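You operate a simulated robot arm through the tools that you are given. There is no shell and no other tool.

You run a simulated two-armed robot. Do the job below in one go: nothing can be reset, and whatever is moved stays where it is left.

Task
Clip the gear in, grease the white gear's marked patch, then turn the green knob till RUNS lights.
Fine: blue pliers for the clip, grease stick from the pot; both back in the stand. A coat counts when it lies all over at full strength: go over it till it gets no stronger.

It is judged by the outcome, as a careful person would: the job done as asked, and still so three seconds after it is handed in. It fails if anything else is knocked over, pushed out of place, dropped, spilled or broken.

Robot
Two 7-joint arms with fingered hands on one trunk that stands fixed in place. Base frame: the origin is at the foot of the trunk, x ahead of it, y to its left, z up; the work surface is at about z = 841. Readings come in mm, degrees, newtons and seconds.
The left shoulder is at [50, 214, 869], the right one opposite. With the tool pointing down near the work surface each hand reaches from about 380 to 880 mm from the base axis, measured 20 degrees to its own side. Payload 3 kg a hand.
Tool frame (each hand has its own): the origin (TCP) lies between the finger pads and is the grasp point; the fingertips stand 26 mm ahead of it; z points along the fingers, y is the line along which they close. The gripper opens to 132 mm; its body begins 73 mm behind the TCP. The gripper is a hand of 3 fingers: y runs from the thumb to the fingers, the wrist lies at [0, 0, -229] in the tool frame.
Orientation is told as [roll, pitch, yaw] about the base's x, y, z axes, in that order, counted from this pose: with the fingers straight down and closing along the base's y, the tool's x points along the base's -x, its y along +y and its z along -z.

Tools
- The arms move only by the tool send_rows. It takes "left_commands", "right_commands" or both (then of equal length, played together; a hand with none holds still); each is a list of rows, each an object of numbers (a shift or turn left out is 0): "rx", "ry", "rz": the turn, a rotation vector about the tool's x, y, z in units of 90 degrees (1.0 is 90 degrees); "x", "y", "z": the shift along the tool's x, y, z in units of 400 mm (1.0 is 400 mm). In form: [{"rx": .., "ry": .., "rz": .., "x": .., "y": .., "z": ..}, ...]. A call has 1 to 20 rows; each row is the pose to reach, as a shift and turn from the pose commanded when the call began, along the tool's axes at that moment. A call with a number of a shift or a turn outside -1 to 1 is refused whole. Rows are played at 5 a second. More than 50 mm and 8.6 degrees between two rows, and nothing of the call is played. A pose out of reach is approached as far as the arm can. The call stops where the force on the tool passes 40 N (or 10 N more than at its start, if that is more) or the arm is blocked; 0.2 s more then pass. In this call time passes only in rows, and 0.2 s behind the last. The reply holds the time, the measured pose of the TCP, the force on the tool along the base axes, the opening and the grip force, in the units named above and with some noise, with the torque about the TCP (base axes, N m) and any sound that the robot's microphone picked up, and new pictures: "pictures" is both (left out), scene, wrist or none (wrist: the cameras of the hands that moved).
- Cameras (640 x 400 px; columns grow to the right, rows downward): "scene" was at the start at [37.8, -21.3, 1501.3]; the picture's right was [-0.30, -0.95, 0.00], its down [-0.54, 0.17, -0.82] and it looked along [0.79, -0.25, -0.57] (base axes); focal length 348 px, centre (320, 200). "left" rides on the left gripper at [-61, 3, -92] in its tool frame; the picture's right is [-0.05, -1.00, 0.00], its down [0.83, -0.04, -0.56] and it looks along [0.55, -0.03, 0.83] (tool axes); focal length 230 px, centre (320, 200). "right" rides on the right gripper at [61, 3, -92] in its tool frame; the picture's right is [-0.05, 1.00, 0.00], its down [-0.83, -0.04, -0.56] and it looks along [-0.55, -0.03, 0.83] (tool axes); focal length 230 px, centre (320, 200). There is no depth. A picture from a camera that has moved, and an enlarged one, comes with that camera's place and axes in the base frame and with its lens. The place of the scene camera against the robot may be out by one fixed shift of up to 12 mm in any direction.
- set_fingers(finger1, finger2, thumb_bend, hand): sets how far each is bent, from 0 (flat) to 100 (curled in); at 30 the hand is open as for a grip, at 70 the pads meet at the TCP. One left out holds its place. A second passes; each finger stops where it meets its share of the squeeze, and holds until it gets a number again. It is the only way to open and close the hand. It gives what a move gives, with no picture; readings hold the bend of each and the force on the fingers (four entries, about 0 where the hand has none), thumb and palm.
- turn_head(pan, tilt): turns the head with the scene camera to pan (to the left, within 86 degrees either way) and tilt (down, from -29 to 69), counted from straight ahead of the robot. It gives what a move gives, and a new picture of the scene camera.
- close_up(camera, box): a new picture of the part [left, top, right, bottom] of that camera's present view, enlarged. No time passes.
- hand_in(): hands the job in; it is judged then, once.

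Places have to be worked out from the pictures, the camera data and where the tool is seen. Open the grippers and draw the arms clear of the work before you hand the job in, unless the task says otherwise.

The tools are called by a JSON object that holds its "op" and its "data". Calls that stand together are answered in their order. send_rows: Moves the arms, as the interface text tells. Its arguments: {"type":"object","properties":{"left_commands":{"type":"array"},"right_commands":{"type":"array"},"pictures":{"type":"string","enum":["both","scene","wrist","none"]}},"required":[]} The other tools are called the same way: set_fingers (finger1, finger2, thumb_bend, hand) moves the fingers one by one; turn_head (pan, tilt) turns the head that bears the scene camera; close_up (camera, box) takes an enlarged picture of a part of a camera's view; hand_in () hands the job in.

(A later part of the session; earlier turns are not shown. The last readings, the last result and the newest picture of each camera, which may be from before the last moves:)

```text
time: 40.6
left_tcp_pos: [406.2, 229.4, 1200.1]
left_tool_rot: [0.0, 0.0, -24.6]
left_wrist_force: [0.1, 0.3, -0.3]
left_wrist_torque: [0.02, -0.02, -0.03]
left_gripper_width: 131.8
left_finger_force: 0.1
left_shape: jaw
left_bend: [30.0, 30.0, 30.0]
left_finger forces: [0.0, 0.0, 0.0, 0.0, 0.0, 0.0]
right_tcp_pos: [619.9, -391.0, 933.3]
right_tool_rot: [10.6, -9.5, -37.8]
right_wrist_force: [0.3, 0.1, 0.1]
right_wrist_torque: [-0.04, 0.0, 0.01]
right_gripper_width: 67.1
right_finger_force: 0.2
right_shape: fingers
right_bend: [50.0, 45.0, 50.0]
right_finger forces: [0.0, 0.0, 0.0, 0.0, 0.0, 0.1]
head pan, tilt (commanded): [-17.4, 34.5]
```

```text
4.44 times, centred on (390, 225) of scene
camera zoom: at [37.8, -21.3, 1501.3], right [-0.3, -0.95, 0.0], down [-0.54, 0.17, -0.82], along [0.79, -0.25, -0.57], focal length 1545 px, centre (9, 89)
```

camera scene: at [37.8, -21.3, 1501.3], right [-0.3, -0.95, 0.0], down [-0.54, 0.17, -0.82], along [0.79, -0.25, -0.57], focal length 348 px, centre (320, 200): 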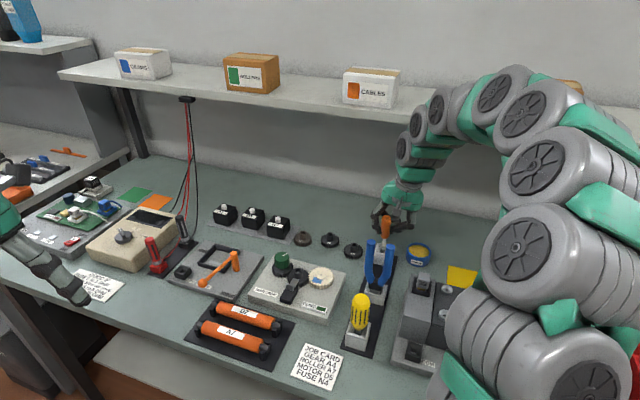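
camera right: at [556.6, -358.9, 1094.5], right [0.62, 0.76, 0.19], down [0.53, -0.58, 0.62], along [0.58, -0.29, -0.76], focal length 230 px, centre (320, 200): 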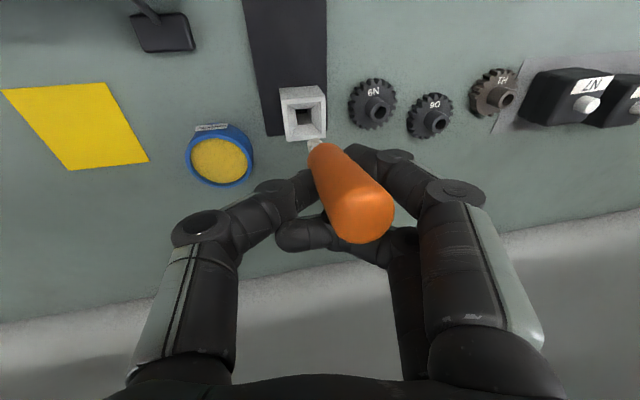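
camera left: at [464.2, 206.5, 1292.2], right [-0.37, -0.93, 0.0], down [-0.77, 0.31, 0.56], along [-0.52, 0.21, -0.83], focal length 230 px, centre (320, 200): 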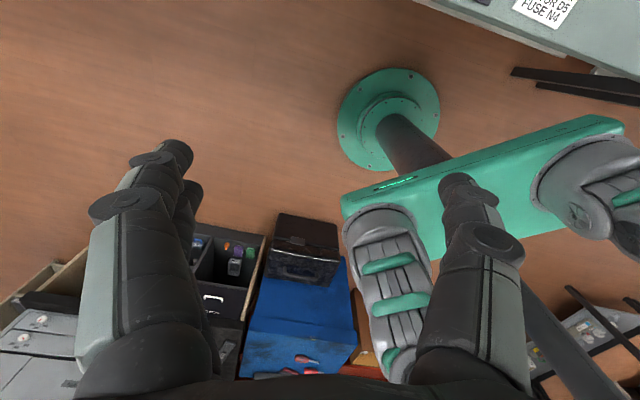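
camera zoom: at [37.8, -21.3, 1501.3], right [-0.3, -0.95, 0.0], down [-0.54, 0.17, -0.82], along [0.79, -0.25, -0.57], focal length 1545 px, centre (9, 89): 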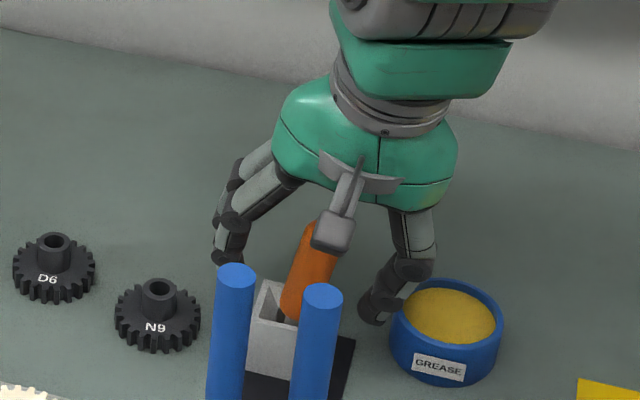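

Handle looks still ~4 mm toward +x. A small shift, then a gentle close.

{"op": "send_rows", "data": {"right_commands": [{"x": 0.009}, {"x": 0.009}], "pictures": "none"}}

{"op": "set_fingers", "data": {"hand": "right", "finger1": 65, "finger2": 65, "thumb_bend": 65}}

{"op": "close_up", "data": {"camera": "right", "box": [200, 50, 440, 250]}}

```text
time: 41.2
left_tcp_pos: [407.2, 229.2, 1199.8]
left_tool_rot: [0.0, 0.0, -24.8]
left_wrist_force: [0.0, -0.6, -0.1]
left_wrist_torque: [0.0, 0.02, -0.01]
left_gripper_width: 131.9
left_finger_force: 0.0
left_shape: jaw
left_bend: [30.0, 30.0, 30.0]
left_finger forces: [0.0, 0.0, 0.0, 0.0, 0.0, 0.0]
right_tcp_pos: [614.9, -389.2, 932.1]
right_tool_rot: [10.6, -9.6, -37.7]
right_wrist_force: [1.0, -0.4, -0.1]
right_wrist_torque: [0.0, 0.03, -0.04]
right_gripper_width: 67.2
right_finger_force: 0.0
right_shape: fingers
right_bend: [50.0, 45.0, 50.0]
right_finger forces: [0.0, 0.0, 0.0, 0.0, 0.1, 0.0]
head pan, tilt (commanded): [-17.4, 34.5]
```

```text
time: 42.2
left_tcp_pos: [406.8, 228.3, 1201.1]
left_tool_rot: [0.0, 0.0, -24.6]
left_wrist_force: [0.3, 0.9, 0.6]
left_wrist_torque: [-0.02, 0.03, -0.01]
left_gripper_width: 131.9
left_finger_force: 0.0
left_shape: jaw
left_bend: [30.0, 30.0, 30.0]
left_finger forces: [0.1, 0.0, 0.1, 0.1, 0.0, 0.1]
right_tcp_pos: [615.6, -388.0, 932.1]
right_tool_rot: [10.6, -9.5, -37.7]
right_wrist_force: [-0.4, -0.4, 0.0]
right_wrist_torque: [-0.01, -0.02, 0.01]
right_gripper_width: 20.4
right_finger_force: 1.0
right_shape: fingers
right_bend: [65.0, 64.0, 65.0]
right_finger forces: [0.0, 0.8, 0.0, 0.0, 0.9, 0.1]
head pan, tilt (commanded): [-17.4, 34.5]
```

```text
2.00 times, centred on (320, 150) of right
camera zoom: at [546.9, -352.4, 1011.5], right [0.62, 0.76, 0.19], down [0.49, -0.56, 0.67], along [0.62, -0.32, -0.72], focal length 460 px, centre (320, 300)
```

zoom: 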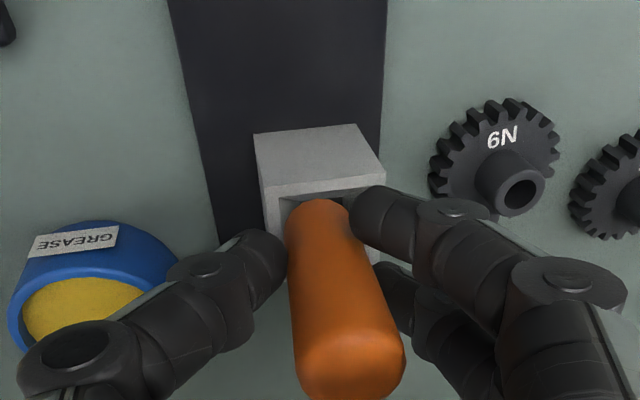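

Both sides are touching now (finger 2 and thumb first). Squeezing a little more to see if all three share the load.

{"op": "set_fingers", "data": {"hand": "right", "finger1": 73, "finger2": 73, "thumb_bend": 71}}

{"op": "close_up", "data": {"camera": "right", "box": [200, 50, 440, 250]}}

```text
time: 43.2
left_tcp_pos: [407.0, 229.3, 1200.7]
left_tool_rot: [-0.1, 0.0, -24.7]
left_wrist_force: [-1.4, -0.3, -0.8]
left_wrist_torque: [-0.01, 0.0, 0.03]
left_gripper_width: 131.9
left_finger_force: 0.0
left_shape: jaw
left_bend: [30.0, 30.0, 30.0]
left_finger forces: [0.0, 0.1, 0.1, 0.1, 0.1, 0.0]
right_tcp_pos: [615.1, -389.3, 931.6]
right_tool_rot: [10.6, -9.4, -37.7]
right_wrist_force: [-0.5, -0.7, 0.0]
right_wrist_torque: [-0.11, 0.08, -0.03]
right_gripper_width: 15.2
right_finger_force: 10.7
right_shape: fingers
right_bend: [71.0, 70.0, 67.0]
right_finger forces: [3.6, 6.6, 0.0, 0.0, 10.4, 0.1]
head pan, tilt (commanded): [-17.4, 34.5]
```

```text
2.00 times, centred on (320, 150) of right
camera zoom: at [546.8, -352.3, 1011.4], right [0.62, 0.76, 0.19], down [0.49, -0.56, 0.67], along [0.62, -0.32, -0.72], focal length 460 px, centre (320, 300)
```

zoom: 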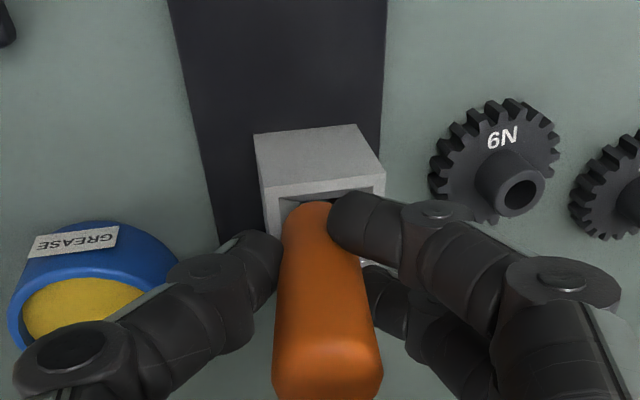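

All three now share the load (3.6 / 6.6 / 10.4 N). A slight increase, checking for symmetry.

{"op": "set_fingers", "data": {"hand": "right", "finger1": 77, "finger2": 76, "thumb_bend": 73}}

{"op": "close_up", "data": {"camera": "right", "box": [200, 50, 440, 250]}}

```text
time: 44.2
left_tcp_pos: [406.9, 228.4, 1199.4]
left_tool_rot: [-0.1, 0.0, -24.6]
left_wrist_force: [0.0, 0.0, 0.6]
left_wrist_torque: [0.0, 0.0, -0.01]
left_gripper_width: 132.1
left_finger_force: 0.1
left_shape: jaw
left_bend: [30.0, 30.0, 30.0]
left_finger forces: [0.1, 0.1, 0.0, 0.0, 0.1, 0.1]
right_tcp_pos: [616.4, -388.1, 931.1]
right_tool_rot: [10.6, -9.5, -37.7]
right_wrist_force: [-1.7, -2.2, -0.3]
right_wrist_torque: [-0.18, 0.11, 0.01]
right_gripper_width: 13.9
right_finger_force: 15.5
right_shape: fingers
right_bend: [74.0, 72.0, 67.0]
right_finger forces: [7.0, 9.0, 0.0, 0.0, 15.6, 0.0]
head pan, tilt (commanded): [-17.4, 34.5]
```

```text
2.00 times, centred on (320, 150) of right
camera zoom: at [546.8, -352.4, 1011.4], right [0.62, 0.76, 0.19], down [0.49, -0.56, 0.67], along [0.62, -0.32, -0.72], focal length 460 px, centre (320, 300)
```

zoom: 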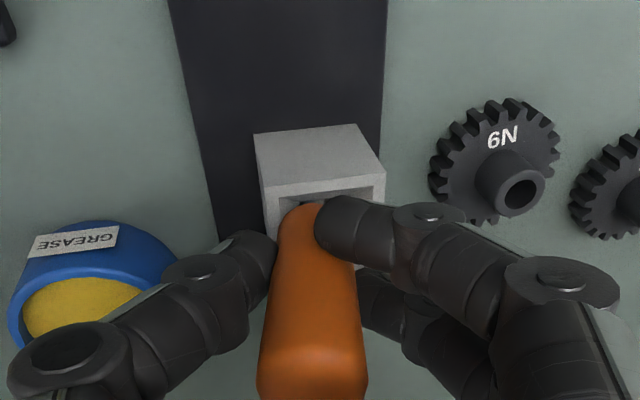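

A symmetrical three-point grip (7/9/15.6 N). Lifting out along the stick's axis, then straight up.

{"op": "send_rows", "data": {"right_commands": [{"z": -0.0375}, {"z": -0.075}, {"z": -0.1125}, {"x": -0.0082, "y": 0.0091, "z": -0.161}, {"x": -0.0164, "y": 0.0181, "z": -0.2095}, {"x": -0.0164, "y": 0.0181, "z": -0.2095}]}}

{"op": "close_up", "data": {"camera": "right", "box": [220, 60, 420, 230]}}

{"op": "close_up", "data": {"camera": "scene", "box": [350, 170, 450, 270]}}

```text
time: 45.6
left_tcp_pos: [407.3, 229.4, 1199.6]
left_tool_rot: [0.0, 0.2, -24.7]
left_wrist_force: [0.8, -0.7, 0.7]
left_wrist_torque: [0.03, -0.05, 0.01]
left_gripper_width: 131.9
left_finger_force: 0.0
left_shape: jaw
left_bend: [30.0, 30.0, 30.0]
left_finger forces: [0.0, 0.0, 0.0, 0.0, 0.0, 0.1]
right_tcp_pos: [603.6, -390.9, 1016.8]
right_tool_rot: [10.6, -9.5, -37.8]
right_wrist_force: [-0.2, -0.4, -0.4]
right_wrist_torque: [0.02, 0.01, -0.01]
right_gripper_width: 13.9
right_finger_force: 17.4
right_shape: fingers
right_bend: [74.0, 73.0, 67.0]
right_finger forces: [8.3, 11.1, 0.1, 0.0, 14.4, 0.0]
head pan, tilt (commanded): [-17.4, 34.5]
camera scene: at [37.8, -21.3, 1501.3], right [-0.3, -0.95, 0.0], down [-0.54, 0.17, -0.82], along [0.79, -0.25, -0.57], focal length 348 px, centre (320, 200)
camera right: at [535.1, -354.5, 1096.5], right [0.62, 0.76, 0.19], down [0.49, -0.56, 0.67], along [0.62, -0.32, -0.72], focal length 230 px, centre (320, 200)
```

scene: 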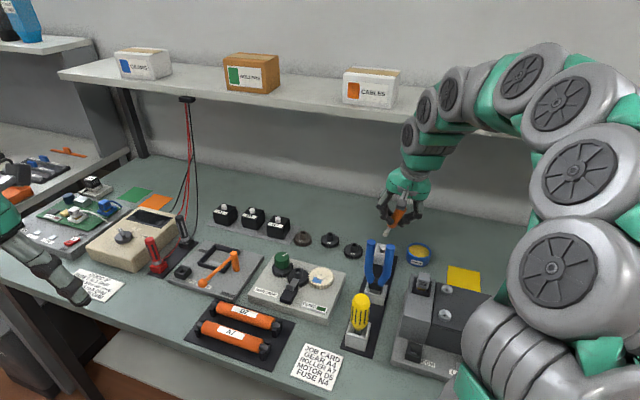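
right: 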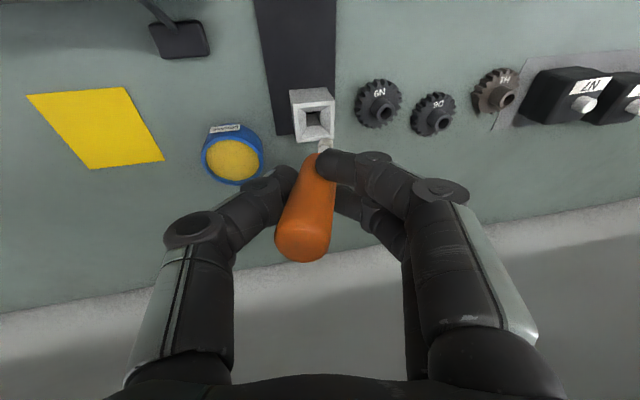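

```text
2.35 times, centred on (320, 145) of right
camera zoom: at [535.1, -354.5, 1096.5], right [0.62, 0.76, 0.19], down [0.49, -0.56, 0.67], along [0.62, -0.32, -0.72], focal length 541 px, centre (320, 329)
```

zoom: 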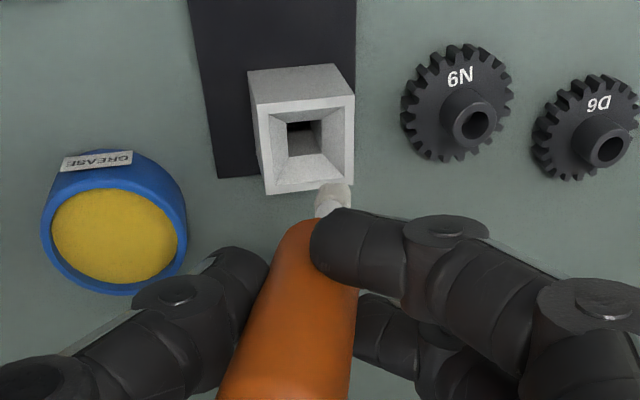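

```text
4.00 times, centred on (400, 220) of scene
camera zoom: at [37.8, -21.3, 1501.3], right [-0.3, -0.95, 0.0], down [-0.54, 0.17, -0.82], along [0.79, -0.25, -0.57], focal length 1391 px, centre (0, 120)
```

zoom: 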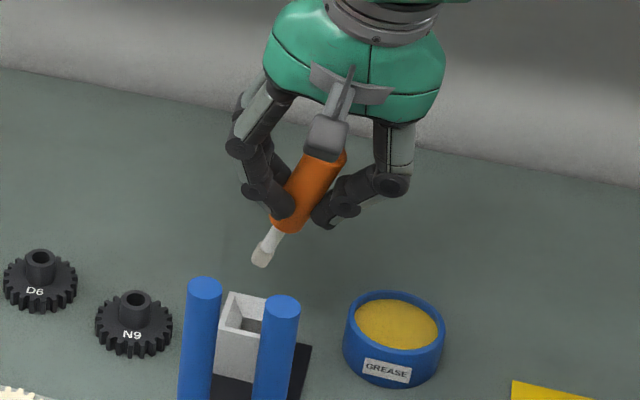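

The stick is held solidly by all three fingers, its tip about 85 mm below the TCP. I'll rotate the hand so the stick has no sideways lean and points slightly forward (keeps the wrist clear of the shelf), and move the tip above the grease pot at about (613,-485).

{"op": "send_rows", "data": {"right_commands": [{"x": -0.018, "y": -0.043, "rx": 0.049, "ry": -0.033}, {"x": -0.036, "y": -0.087, "rx": 0.098, "ry": -0.067}, {"x": -0.054, "y": -0.13, "z": 0.02, "rx": 0.147, "ry": -0.1}, {"x": -0.0715, "y": -0.1738, "z": 0.0615, "rx": 0.1956, "ry": -0.133}, {"x": -0.0715, "y": -0.1738, "z": 0.0615, "rx": 0.1956, "ry": -0.133}]}}

{"op": "close_up", "data": {"camera": "right", "box": [220, 60, 420, 230]}}

{"op": "close_up", "data": {"camera": "scene", "box": [370, 180, 450, 270]}}

```text
time: 46.8
left_tcp_pos: [407.5, 230.4, 1199.4]
left_tool_rot: [0.0, 0.0, -24.6]
left_wrist_force: [0.3, 0.3, 0.2]
left_wrist_torque: [0.0, -0.03, 0.03]
left_gripper_width: 131.9
left_finger_force: 0.0
left_shape: jaw
left_bend: [30.0, 30.0, 30.0]
left_finger forces: [0.0, 0.0, 0.1, 0.1, 0.1, 0.1]
right_tcp_pos: [591.2, -463.0, 984.6]
right_tool_rot: [-7.0, -21.4, -38.1]
right_wrist_force: [-0.2, 0.1, -1.1]
right_wrist_torque: [0.03, 0.0, 0.01]
right_gripper_width: 13.7
right_finger_force: 17.2
right_shape: fingers
right_bend: [74.0, 73.0, 67.0]
right_finger forces: [8.5, 11.2, 0.1, 0.0, 14.1, 0.0]
head pan, tilt (commanded): [-17.4, 34.5]
camera scene: at [37.8, -21.3, 1501.3], right [-0.3, -0.95, 0.0], down [-0.54, 0.17, -0.82], along [0.79, -0.25, -0.57], focal length 348 px, centre (320, 200)
camera right: at [528.4, -395.5, 1046.0], right [0.69, 0.72, -0.09], down [0.46, -0.33, 0.82], along [0.56, -0.61, -0.56], focal length 230 px, centre (320, 200)
```

scene: 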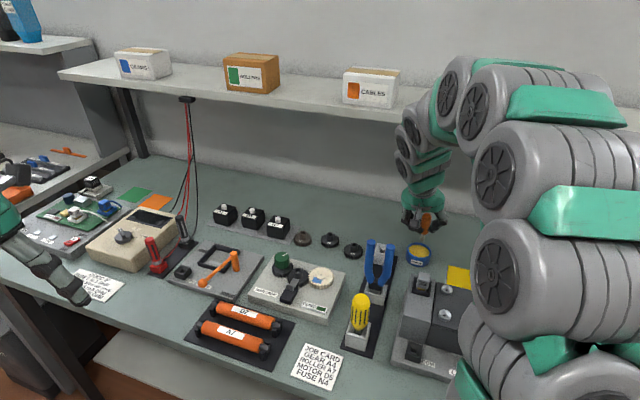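
right: 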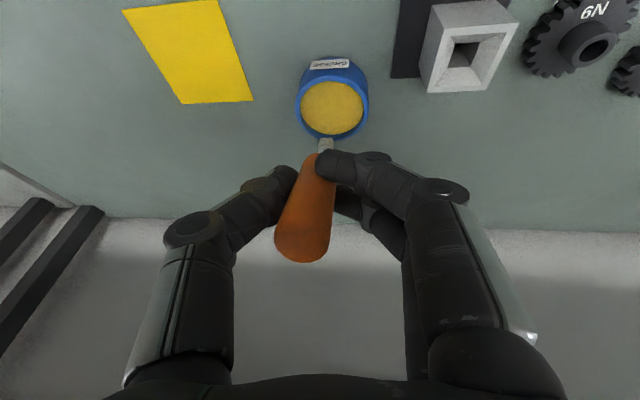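

```text
2.35 times, centred on (320, 145) of right
camera zoom: at [528.4, -395.5, 1046.0], right [0.69, 0.72, -0.09], down [0.46, -0.33, 0.82], along [0.56, -0.61, -0.56], focal length 541 px, centre (320, 329)
```

zoom: 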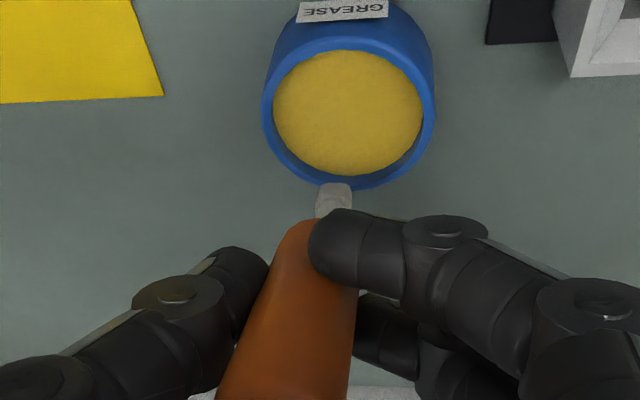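

```text
4.44 times, centred on (410, 225) of scene
camera zoom: at [37.8, -21.3, 1501.3], right [-0.3, -0.95, 0.0], down [-0.54, 0.17, -0.82], along [0.79, -0.25, -0.57], focal length 1545 px, centre (-80, 89)
```

zoom: 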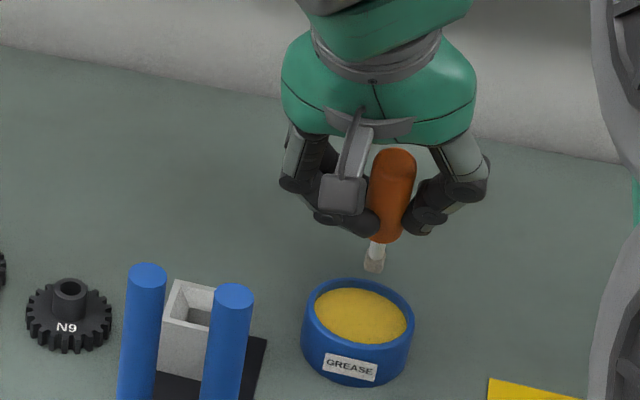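

The tip is right above the pot's centre at z≈905. Dipping straight down so the tip goes a few mm below the grease surface (z≈869).

{"op": "send_rows", "data": {"right_commands": [{"x": 0.0145, "y": 0.005, "z": 0.0342}, {"x": 0.0289, "y": 0.01, "z": 0.0685}, {"x": 0.0376, "y": 0.0131, "z": 0.089}, {"x": 0.0434, "y": 0.0151, "z": 0.1027}, {"x": 0.0434, "y": 0.0151, "z": 0.1027}], "pictures": "none"}}

{"op": "close_up", "data": {"camera": "right", "box": [260, 40, 400, 180]}}

{"op": "close_up", "data": {"camera": "scene", "box": [380, 200, 450, 270]}}

```text
time: 48.0
left_tcp_pos: [405.8, 229.8, 1198.9]
left_tool_rot: [0.0, 0.0, -24.7]
left_wrist_force: [0.0, 0.0, 0.4]
left_wrist_torque: [0.02, 0.0, 0.0]
left_gripper_width: 131.7
left_finger_force: 0.1
left_shape: jaw
left_bend: [30.0, 30.0, 30.0]
left_finger forces: [0.1, 0.0, 0.0, 0.1, 0.1, 0.1]
right_tcp_pos: [592.0, -461.5, 939.9]
right_tool_rot: [-6.9, -21.4, -38.0]
right_wrist_force: [0.4, 1.5, 7.0]
right_wrist_torque: [-0.15, -0.19, 0.01]
right_gripper_width: 13.5
right_finger_force: 19.6
right_shape: fingers
right_bend: [74.0, 74.0, 67.0]
right_finger forces: [8.9, 16.0, 0.0, 0.1, 14.7, 0.0]
head pan, tilt (commanded): [-17.4, 34.5]
```

```text
2.86 times, centred on (330, 110) of right
camera zoom: at [529.8, -393.3, 1001.3], right [0.68, 0.72, -0.09], down [0.46, -0.33, 0.82], along [0.56, -0.61, -0.56], focal length 657 px, centre (291, 457)
```

zoom: 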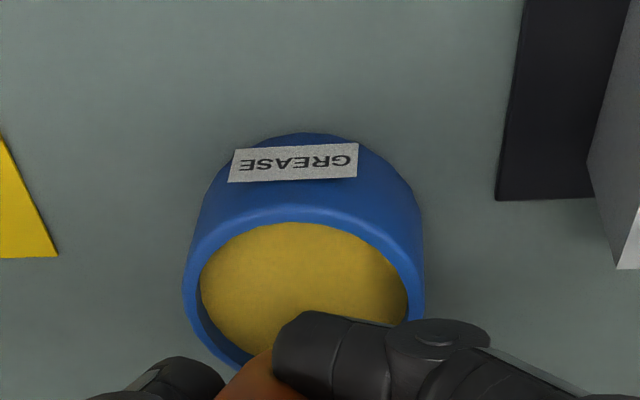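

```text
5.71 times, centred on (415, 235) of scene
camera zoom: at [37.7, -21.2, 1501.3], right [-0.3, -0.95, 0.0], down [-0.54, 0.17, -0.82], along [0.79, -0.25, -0.57], focal length 1987 px, centre (-223, 0)
```

zoom: 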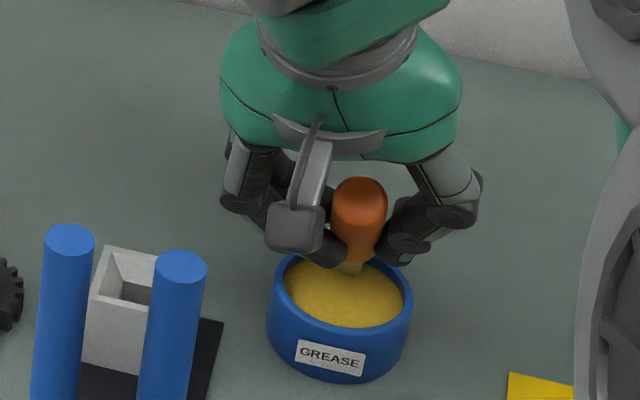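

Contact with the grease at ≈7 N. Lifting back up vertically to check the loaded tip.

{"op": "send_rows", "data": {"right_commands": [{"x": -0.01, "y": -0.0035, "z": -0.0235}, {"x": -0.025, "y": -0.0087, "z": -0.059}, {"x": -0.04, "y": -0.0139, "z": -0.0945}, {"x": -0.056, "y": -0.0195, "z": -0.1325}, {"x": -0.056, "y": -0.0195, "z": -0.1325}], "pictures": "none"}}

{"op": "close_up", "data": {"camera": "right", "box": [260, 80, 400, 180]}}

{"op": "close_up", "data": {"camera": "scene", "box": [380, 190, 450, 270]}}

```text
time: 49.2
left_tcp_pos: [406.8, 230.0, 1201.0]
left_tool_rot: [0.0, 0.0, -24.7]
left_wrist_force: [-0.4, 0.6, 0.7]
left_wrist_torque: [0.01, 0.03, -0.03]
left_gripper_width: 132.0
left_finger_force: 0.1
left_shape: jaw
left_bend: [30.0, 30.0, 30.0]
left_finger forces: [0.0, 0.0, 0.0, 0.0, 0.0, 0.0]
right_tcp_pos: [593.1, -464.3, 996.3]
right_tool_rot: [-6.8, -21.4, -38.1]
right_wrist_force: [0.5, -0.1, -0.7]
right_wrist_torque: [0.0, 0.02, -0.03]
right_gripper_width: 13.3
right_finger_force: 15.5
right_shape: fingers
right_bend: [75.0, 74.0, 67.0]
right_finger forces: [7.5, 10.5, 0.1, 0.1, 13.1, 0.0]
head pan, tilt (commanded): [-17.4, 34.5]
```

```text
4.00 times, centred on (330, 130) of right
camera zoom: at [530.6, -394.7, 1058.7], right [0.68, 0.72, -0.09], down [0.46, -0.33, 0.82], along [0.56, -0.61, -0.56], focal length 920 px, centre (280, 480)
```

zoom: 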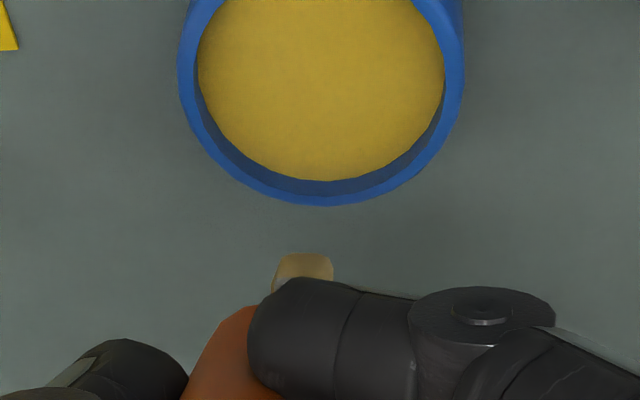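

```text
5.00 times, centred on (415, 230) of scene
camera zoom: at [37.8, -21.3, 1501.3], right [-0.3, -0.95, 0.0], down [-0.54, 0.17, -0.82], along [0.79, -0.25, -0.57], focal length 1739 px, centre (-155, 50)
```

zoom: 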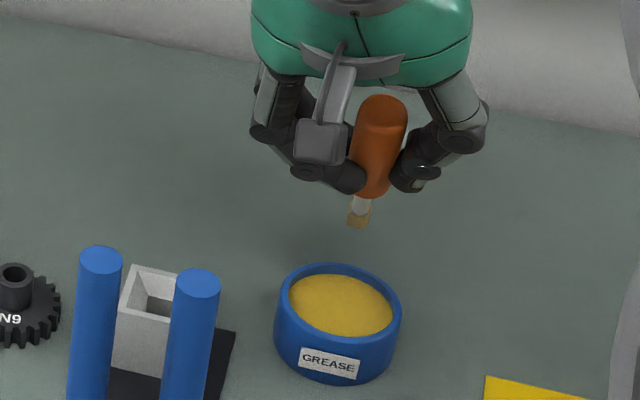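

The tip now carries grease (yellowish). Next I'll carry it, raised, around behind the tool stand (avoiding the tall pliers) to w-level with the white gear, before coming back over the gear.

{"op": "send_rows", "data": {"right_commands": [{"x": -0.0228, "y": -0.0071, "z": -0.0578}, {"x": -0.0217, "y": 0.0607, "z": -0.0665}, {"x": -0.0205, "y": 0.1284, "z": -0.0753}, {"x": -0.0194, "y": 0.1962, "z": -0.084}, {"x": -0.0182, "y": 0.264, "z": -0.0928}, {"x": -0.0171, "y": 0.3317, "z": -0.1015}, {"x": -0.0159, "y": 0.3995, "z": -0.1102}, {"x": -0.0148, "y": 0.4672, "z": -0.119}, {"x": -0.0136, "y": 0.535, "z": -0.1277}, {"x": -0.0136, "y": 0.535, "z": -0.1277}]}}

```text
time: 51.4
left_tcp_pos: [407.5, 228.7, 1199.4]
left_tool_rot: [0.0, -0.1, -24.8]
left_wrist_force: [0.0, -0.3, 0.3]
left_wrist_torque: [-0.01, -0.02, -0.02]
left_gripper_width: 131.7
left_finger_force: 0.2
left_shape: jaw
left_bend: [30.0, 30.0, 30.0]
left_finger forces: [0.1, 0.1, 0.0, 0.0, 0.0, 0.1]
right_tcp_pos: [724.0, -288.0, 1022.4]
right_tool_rot: [-6.9, -21.3, -38.0]
right_wrist_force: [0.3, -0.4, -0.4]
right_wrist_torque: [0.0, 0.0, 0.01]
right_gripper_width: 13.0
right_finger_force: 15.5
right_shape: fingers
right_bend: [75.0, 74.0, 67.0]
right_finger forces: [7.0, 10.1, 0.1, 0.0, 13.2, 0.0]
head pan, tilt (commanded): [-17.4, 34.5]
camera scene: at [37.8, -21.3, 1501.3], right [-0.3, -0.95, 0.0], down [-0.54, 0.17, -0.82], along [0.79, -0.25, -0.57], focal length 348 px, centre (320, 200)
camera right: at [662.0, -220.3, 1083.9], right [0.68, 0.72, -0.09], down [0.46, -0.33, 0.82], along [0.56, -0.61, -0.56], focal length 230 px, centre (320, 200)
```

scene: 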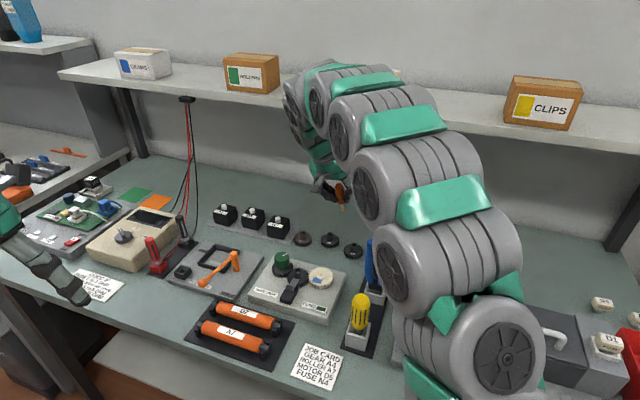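
right: 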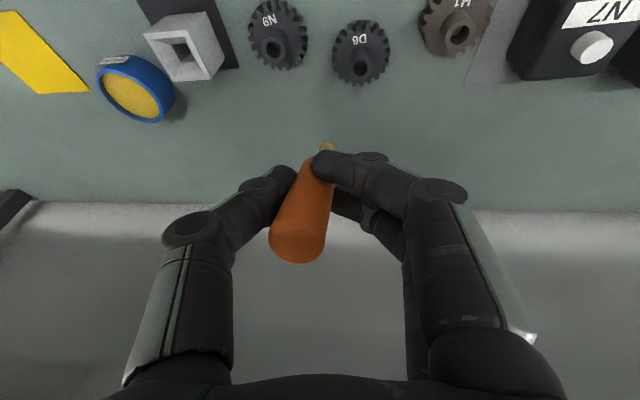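

Now over the back of the gears row, clear of the stand. Moving back toward the white gear while turning the stick upright.

{"op": "send_rows", "data": {"right_commands": [{"x": 0.0633, "y": -0.0041, "z": -0.0203, "ry": 0.0214}, {"x": 0.1265, "y": -0.0081, "z": -0.0406, "ry": 0.0429}, {"x": 0.1898, "y": -0.0122, "z": -0.0609, "ry": 0.0643}, {"x": 0.253, "y": -0.0163, "z": -0.0811, "ry": 0.0857}, {"x": 0.3163, "y": -0.0204, "z": -0.1014, "ry": 0.1071}, {"x": 0.3795, "y": -0.0244, "z": -0.1217, "ry": 0.1286}, {"x": 0.4428, "y": -0.0285, "z": -0.142, "ry": 0.15}, {"x": 0.4428, "y": -0.0285, "z": -0.142, "ry": 0.15}]}}

{"op": "close_up", "data": {"camera": "right", "box": [230, 30, 400, 180]}}

{"op": "close_up", "data": {"camera": "scene", "box": [270, 210, 360, 310]}}

```text
time: 53.2
left_tcp_pos: [406.2, 229.5, 1199.7]
left_tool_rot: [0.0, 0.0, -24.6]
left_wrist_force: [-1.0, -0.6, 0.1]
left_wrist_torque: [0.03, 0.01, 0.01]
left_gripper_width: 132.0
left_finger_force: 0.1
left_shape: jaw
left_bend: [30.0, 30.0, 30.0]
left_finger forces: [0.0, 0.1, 0.0, 0.0, 0.0, 0.0]
right_tcp_pos: [577.2, -177.9, 1009.5]
right_tool_rot: [-6.5, -8.0, -39.8]
right_wrist_force: [-0.1, 0.9, 0.2]
right_wrist_torque: [-0.02, 0.02, 0.0]
right_gripper_width: 13.1
right_finger_force: 15.0
right_shape: fingers
right_bend: [75.0, 74.0, 67.0]
right_finger forces: [7.1, 10.3, 0.1, 0.0, 13.0, 0.1]
head pan, tilt (commanded): [-17.4, 34.5]
camera scene: at [37.8, -21.3, 1501.3], right [-0.3, -0.95, 0.0], down [-0.54, 0.17, -0.82], along [0.79, -0.25, -0.57], focal length 348 px, centre (320, 200)
camera right: at [528.4, -118.9, 1091.5], right [0.69, 0.72, -0.11], down [0.59, -0.46, 0.67], along [0.43, -0.52, -0.74], focal length 230 px, centre (320, 200)
```

scene: 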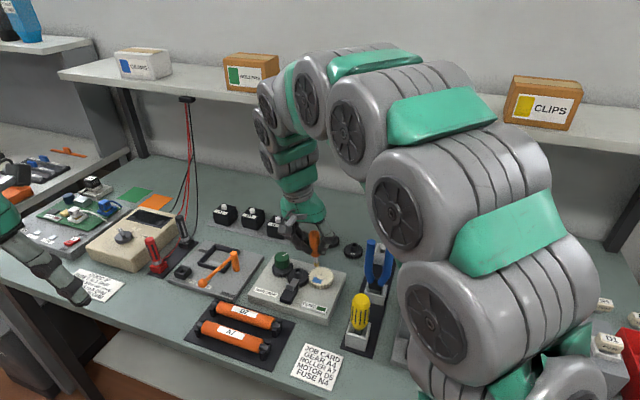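
right: 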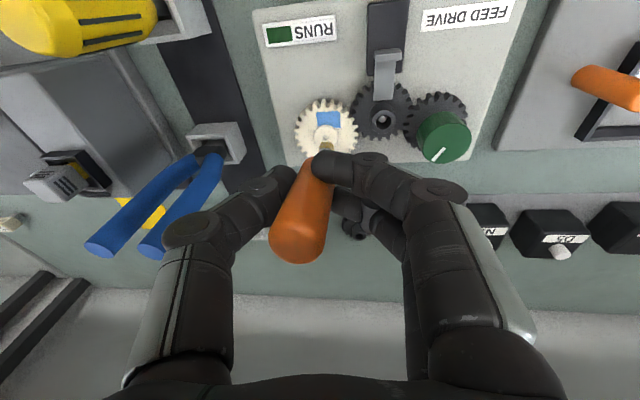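

```text
2.67 times, centred on (315, 105) of right
camera zoom: at [528.4, -118.9, 1091.5], right [0.69, 0.72, -0.11], down [0.59, -0.46, 0.67], along [0.43, -0.52, -0.74], focal length 614 px, centre (333, 453)
```

zoom: 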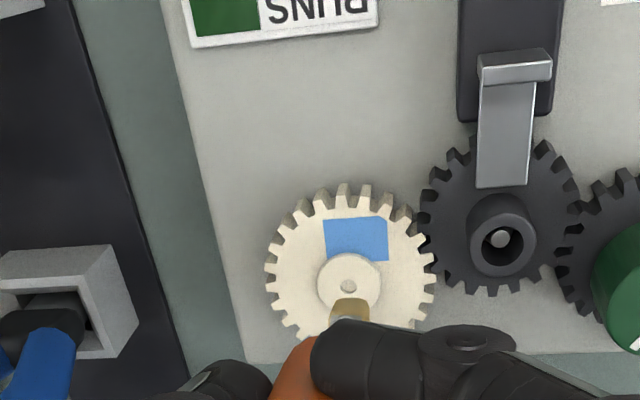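

```text
4.00 times, centred on (315, 260) of scene
camera zoom: at [37.8, -21.3, 1501.3], right [-0.3, -0.95, 0.0], down [-0.54, 0.17, -0.82], along [0.79, -0.25, -0.57], focal length 1391 px, centre (340, -40)
```

zoom: 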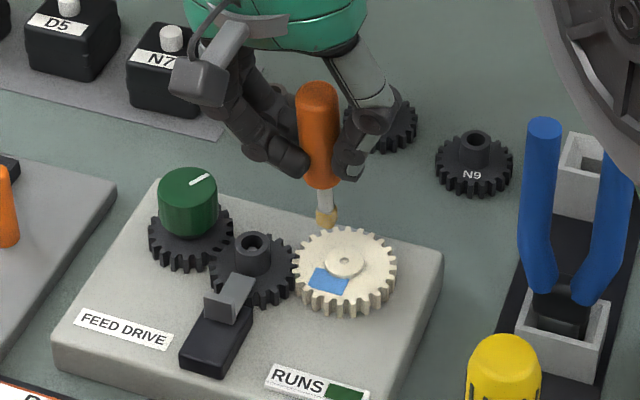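

The stick is upright with its greased tip above the white gear; the blue patch is measured at u 573–588, w 189–211, surface z≈884. I'll lower the tip to just above the patch and check alignment.

{"op": "send_rows", "data": {"right_commands": [{"x": 0.0073, "y": 0.0023, "z": 0.0283}, {"x": 0.0147, "y": 0.0045, "z": 0.0567}, {"x": 0.022, "y": 0.0068, "z": 0.085}, {"x": 0.022, "y": 0.0068, "z": 0.085}], "pictures": "none"}}

{"op": "close_up", "data": {"camera": "right", "box": [270, 60, 380, 170]}}

{"op": "close_up", "data": {"camera": "scene", "box": [290, 230, 350, 300]}}

```text
time: 54.2
left_tcp_pos: [406.7, 229.3, 1199.6]
left_tool_rot: [0.1, 0.1, -24.6]
left_wrist_force: [0.0, 0.6, -0.7]
left_wrist_torque: [0.02, 0.03, 0.02]
left_gripper_width: 132.0
left_finger_force: 0.1
left_shape: jaw
left_bend: [30.0, 30.0, 30.0]
left_finger forces: [0.0, 0.0, 0.0, 0.1, 0.0, 0.1]
right_tcp_pos: [570.8, -177.8, 976.9]
right_tool_rot: [-6.5, -8.0, -39.8]
right_wrist_force: [-1.3, 0.1, -0.6]
right_wrist_torque: [0.0, -0.03, 0.01]
right_gripper_width: 13.2
right_finger_force: 14.8
right_shape: fingers
right_bend: [75.0, 74.0, 67.0]
right_finger forces: [6.9, 10.3, 0.0, 0.0, 13.0, 0.0]
head pan, tilt (commanded): [-17.4, 34.5]
```

```text
3.64 times, centred on (325, 115) of right
camera zoom: at [523.6, -117.7, 1057.5], right [0.69, 0.72, -0.1], down [0.59, -0.46, 0.67], along [0.43, -0.52, -0.74], focal length 837 px, centre (302, 509)
```

zoom: 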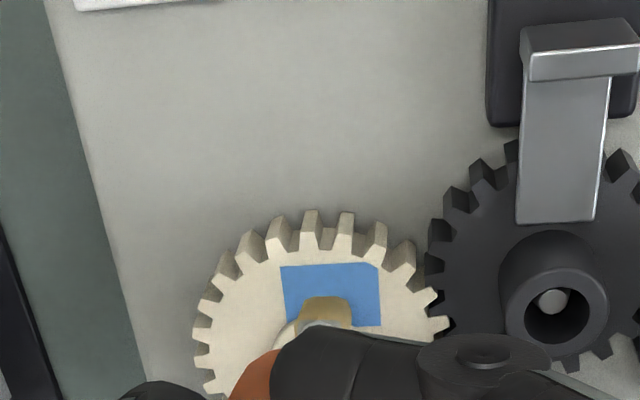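

```text
5.71 times, centred on (320, 265) of scene
camera zoom: at [37.8, -21.3, 1501.3], right [-0.3, -0.95, 0.0], down [-0.54, 0.17, -0.82], along [0.79, -0.25, -0.57], focal length 1987 px, centre (320, -171)
```

zoom: 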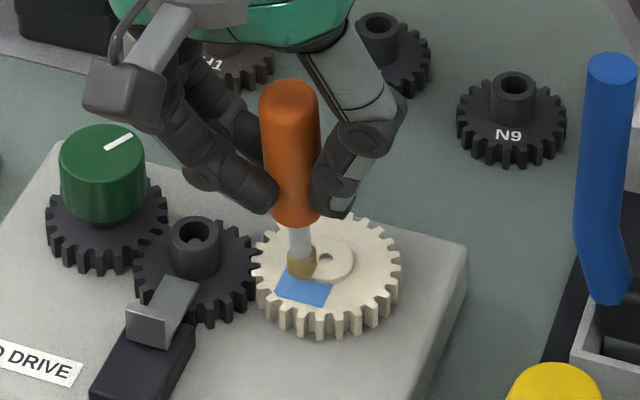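

Tip hovers about 8 mm over the patch, near its centre. Lowering in 2 mm steps to touch.

{"op": "send_rows", "data": {"right_commands": [{"x": 0.0007, "y": 0.0006, "z": 0.0049}, {"x": 0.0014, "y": 0.0011, "z": 0.0098}, {"x": 0.0021, "y": 0.0017, "z": 0.0148}], "pictures": "none"}}

{"op": "send_rows", "data": {"right_commands": [{"x": 0.0007, "y": 0.0006, "z": 0.0049}], "pictures": "none"}}

{"op": "close_up", "data": {"camera": "scene", "box": [290, 230, 350, 300]}}

```text
time: 55.0
left_tcp_pos: [406.8, 228.8, 1199.7]
left_tool_rot: [0.0, 0.0, -24.7]
left_wrist_force: [0.6, -0.6, -0.4]
left_wrist_torque: [0.01, -0.03, -0.03]
left_gripper_width: 132.0
left_finger_force: 0.0
left_shape: jaw
left_bend: [30.0, 30.0, 30.0]
left_finger forces: [0.0, 0.1, 0.0, 0.1, 0.0, 0.0]
right_tcp_pos: [571.3, -176.5, 969.6]
right_tool_rot: [-6.5, -7.8, -39.8]
right_wrist_force: [0.5, 0.1, -1.1]
right_wrist_torque: [0.02, 0.04, -0.02]
right_gripper_width: 13.1
right_finger_force: 15.4
right_shape: fingers
right_bend: [75.0, 74.0, 67.0]
right_finger forces: [7.0, 10.4, 0.0, 0.0, 13.0, 0.1]
head pan, tilt (commanded): [-17.4, 34.5]
```

```text
time: 55.4
left_tcp_pos: [407.9, 229.1, 1199.6]
left_tool_rot: [0.0, 0.1, -24.6]
left_wrist_force: [0.0, -0.1, -0.9]
left_wrist_torque: [0.0, 0.02, 0.01]
left_gripper_width: 131.8
left_finger_force: 0.1
left_shape: jaw
left_bend: [30.0, 30.0, 30.0]
left_finger forces: [0.0, 0.1, 0.0, 0.1, 0.0, 0.0]
right_tcp_pos: [572.8, -175.6, 967.0]
right_tool_rot: [-6.6, -8.0, -39.8]
right_wrist_force: [0.2, 0.2, 0.1]
right_wrist_torque: [-0.02, -0.05, 0.04]
right_gripper_width: 13.1
right_finger_force: 14.8
right_shape: fingers
right_bend: [75.0, 74.0, 67.0]
right_finger forces: [7.0, 10.4, 0.0, 0.0, 13.0, 0.1]
head pan, tilt (commanded): [-17.4, 34.5]
```

```text
5.71 times, centred on (320, 265) of scene
camera zoom: at [37.8, -21.3, 1501.3], right [-0.3, -0.95, 0.0], down [-0.54, 0.17, -0.82], along [0.79, -0.25, -0.57], focal length 1987 px, centre (320, -171)
```

zoom: 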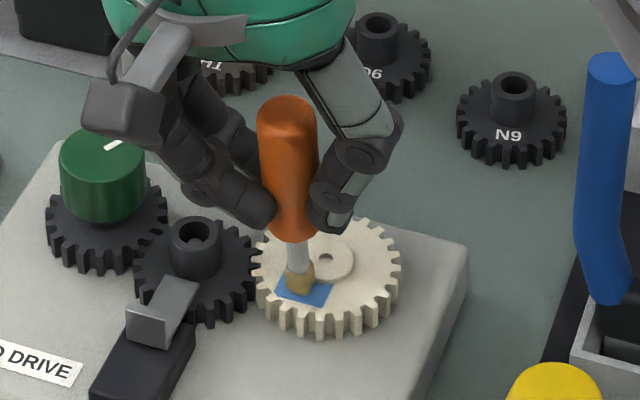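

Almost touching. Two more 1 mm steps.

{"op": "send_rows", "data": {"right_commands": [{"x": 0.0004, "y": 0.0003, "z": 0.0025}, {"x": 0.0007, "y": 0.0006, "z": 0.0049}], "pictures": "none"}}

{"op": "close_up", "data": {"camera": "scene", "box": [300, 250, 340, 290]}}

{"op": "close_up", "data": {"camera": "right", "box": [280, 70, 370, 160]}}

```text
time: 56.0
left_tcp_pos: [405.6, 228.0, 1199.8]
left_tool_rot: [0.0, 0.0, -24.7]
left_wrist_force: [-0.6, -0.7, -0.2]
left_wrist_torque: [0.02, 0.02, -0.01]
left_gripper_width: 132.0
left_finger_force: 0.1
left_shape: jaw
left_bend: [30.0, 30.0, 30.0]
left_finger forces: [0.0, 0.1, 0.0, 0.0, 0.1, 0.1]
right_tcp_pos: [572.9, -175.7, 966.8]
right_tool_rot: [-6.5, -8.0, -39.8]
right_wrist_force: [-0.4, 0.5, 3.8]
right_wrist_torque: [-0.02, 0.01, 0.01]
right_gripper_width: 13.0
right_finger_force: 15.3
right_shape: fingers
right_bend: [75.0, 74.0, 67.0]
right_finger forces: [7.5, 10.2, 0.0, 0.1, 13.4, 0.1]
head pan, tilt (commanded): [-17.4, 34.5]
```

```text
10.00 times, centred on (320, 270) of scene
camera zoom: at [37.7, -21.3, 1501.3], right [-0.3, -0.95, 0.0], down [-0.54, 0.17, -0.82], along [0.79, -0.25, -0.57], focal length 3477 px, centre (320, -500)
```

zoom: 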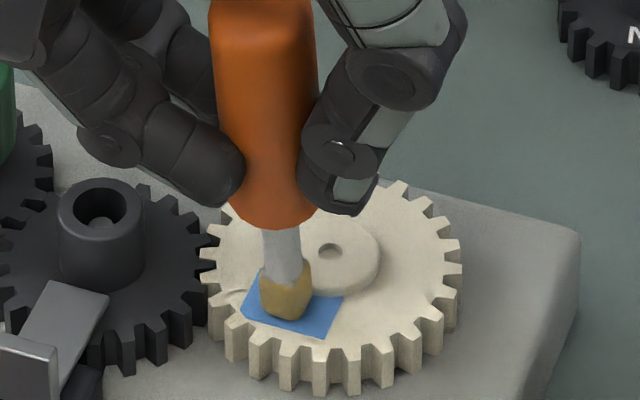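

```text
4.44 times, centred on (325, 115) of right
camera zoom: at [523.9, -116.9, 1047.5], right [0.69, 0.72, -0.1], down [0.59, -0.46, 0.67], along [0.43, -0.52, -0.74], focal length 1022 px, centre (298, 578)
```

zoom: 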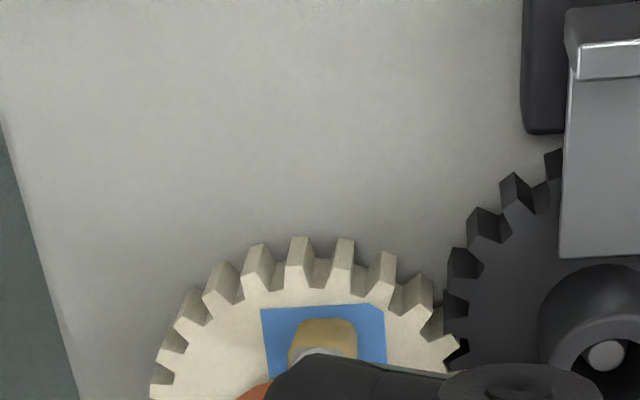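

Contact at 3.8 N with the tip centred on the patch. I'll wipe a small raster over it (±5.5 mm sideways, −2…+3 mm in depth), keeping the same height.

{"op": "send_rows", "data": {"right_commands": [{"x": 0.0003, "y": 0.0074, "z": -0.0009}, {"x": 0.0006, "y": 0.0136, "z": -0.0017}, {"x": 0.0002, "y": 0.005, "z": -0.0006}, {"x": -0.0002, "y": -0.005, "z": 0.0006}, {"x": -0.0006, "y": -0.0136, "z": 0.0017}, {"x": 0.0043, "y": -0.0139, "z": 0.001}, {"x": 0.0047, "y": -0.0053, "z": -0.0001}, {"x": 0.0052, "y": 0.0047, "z": -0.0013}, {"x": 0.0056, "y": 0.0133, "z": -0.0023}, {"x": -0.0018, "y": 0.0138, "z": -0.0013}, {"x": -0.0068, "y": 0.0141, "z": -0.0007}, {"x": -0.0031, "y": 0.0139, "z": -0.0012}, {"x": 0.0002, "y": 0.005, "z": -0.0006}, {"x": -0.0002, "y": -0.005, "z": 0.0006}, {"x": -0.0006, "y": -0.0136, "z": 0.0017}, {"x": 0, "y": 0, "z": 0}], "pictures": "none"}}

{"op": "close_up", "data": {"camera": "scene", "box": [300, 250, 340, 290]}}

{"op": "close_up", "data": {"camera": "right", "box": [280, 70, 370, 160]}}

```text
time: 59.4
left_tcp_pos: [407.1, 228.7, 1200.2]
left_tool_rot: [-0.1, 0.0, -24.7]
left_wrist_force: [-0.9, 0.4, 0.1]
left_wrist_torque: [0.03, 0.01, 0.02]
left_gripper_width: 132.0
left_finger_force: 0.1
left_shape: jaw
left_bend: [30.0, 30.0, 30.0]
left_finger forces: [0.0, 0.0, 0.0, 0.1, 0.1, 0.0]
right_tcp_pos: [572.1, -174.8, 967.1]
right_tool_rot: [-6.5, -7.9, -39.8]
right_wrist_force: [0.4, -0.4, 0.0]
right_wrist_torque: [0.0, -0.01, -0.02]
right_gripper_width: 12.6
right_finger_force: 15.8
right_shape: fingers
right_bend: [75.0, 74.0, 67.0]
right_finger forces: [7.3, 10.8, 0.0, 0.0, 13.0, 0.1]
head pan, tilt (commanded): [-17.4, 34.5]
```

```text
10.00 times, centred on (320, 270) of scene
camera zoom: at [37.8, -21.3, 1501.3], right [-0.3, -0.95, 0.0], down [-0.54, 0.17, -0.82], along [0.79, -0.25, -0.57], focal length 3477 px, centre (320, -500)
```

zoom: 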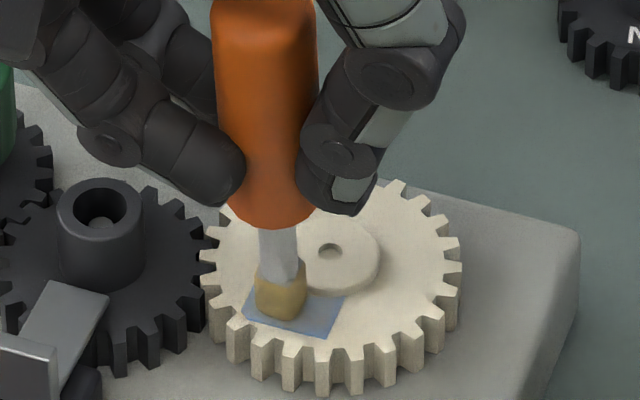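

```text
4.44 times, centred on (325, 115) of right
camera zoom: at [524.0, -116.6, 1047.7], right [0.69, 0.72, -0.1], down [0.59, -0.46, 0.67], along [0.43, -0.52, -0.74], focal length 1022 px, centre (298, 578)
```

zoom: 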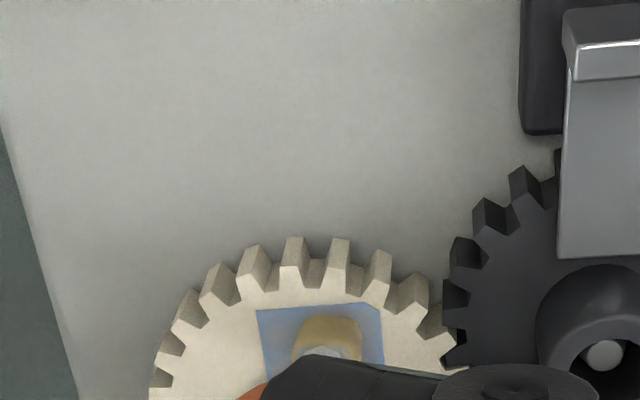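

The coat is forming, but contact pressure dropped to about zero. I'll press ~1.2 mm lower and repeat the raster.

{"op": "send_rows", "data": {"right_commands": [{"x": 0.0004, "y": 0.0003, "z": 0.003}, {"x": 0.0007, "y": 0.0077, "z": 0.0021}, {"x": 0.001, "y": 0.0139, "z": 0.0013}, {"x": 0.0006, "y": 0.0053, "z": 0.0024}, {"x": 0.0002, "y": -0.0047, "z": 0.0036}, {"x": -0.0002, "y": -0.0133, "z": 0.0047}, {"x": 0.0047, "y": -0.0136, "z": 0.004}, {"x": 0.0051, "y": -0.005, "z": 0.0029}, {"x": 0.0056, "y": 0.005, "z": 0.0017}, {"x": 0.006, "y": 0.0136, "z": 0.0007}, {"x": -0.0014, "y": 0.0141, "z": 0.0017}, {"x": -0.0064, "y": 0.0144, "z": 0.0023}, {"x": -0.0027, "y": 0.0142, "z": 0.0018}, {"x": 0.0006, "y": 0.0053, "z": 0.0024}, {"x": 0.0002, "y": -0.0047, "z": 0.0036}, {"x": -0.0002, "y": -0.0133, "z": 0.0047}, {"x": 0.0004, "y": 0.0003, "z": 0.003}], "pictures": "none"}}

{"op": "close_up", "data": {"camera": "scene", "box": [300, 250, 340, 290]}}

{"op": "close_up", "data": {"camera": "right", "box": [280, 70, 370, 160]}}

```text
time: 63.0
left_tcp_pos: [407.0, 229.0, 1199.6]
left_tool_rot: [0.0, 0.1, -24.7]
left_wrist_force: [-0.1, 0.1, 1.2]
left_wrist_torque: [0.04, 0.03, -0.01]
left_gripper_width: 131.9
left_finger_force: 0.1
left_shape: jaw
left_bend: [30.0, 30.0, 30.0]
left_finger forces: [0.0, 0.1, 0.1, 0.0, 0.1, 0.0]
right_tcp_pos: [572.1, -175.6, 965.6]
right_tool_rot: [-6.5, -8.0, -39.9]
right_wrist_force: [-0.7, -0.6, 4.7]
right_wrist_torque: [-0.14, 0.06, -0.05]
right_gripper_width: 12.2
right_finger_force: 14.9
right_shape: fingers
right_bend: [76.0, 74.0, 67.0]
right_finger forces: [6.4, 9.9, 0.0, 0.0, 13.7, 0.0]
head pan, tilt (commanded): [-17.4, 34.5]
```

```text
10.00 times, centred on (320, 270) of scene
camera zoom: at [37.7, -21.3, 1501.3], right [-0.3, -0.95, 0.0], down [-0.54, 0.17, -0.82], along [0.79, -0.25, -0.57], focal length 3477 px, centre (320, -500)
```

zoom: 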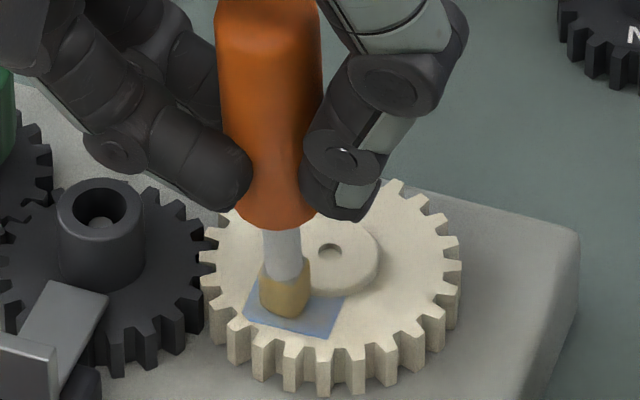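

```text
4.44 times, centred on (325, 115) of right
camera zoom: at [523.3, -117.1, 1046.3], right [0.69, 0.72, -0.11], down [0.59, -0.46, 0.67], along [0.43, -0.52, -0.74], focal length 1022 px, centre (298, 578)
```

zoom: 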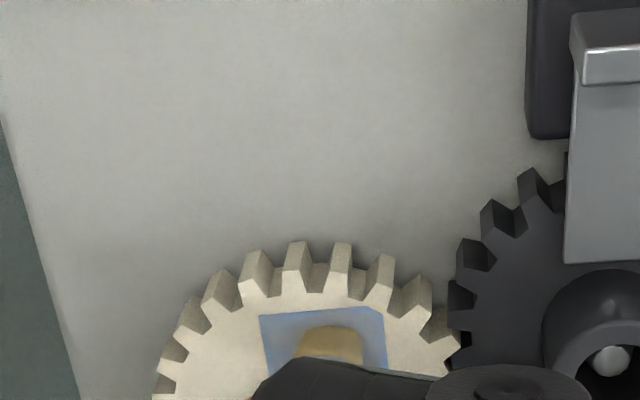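

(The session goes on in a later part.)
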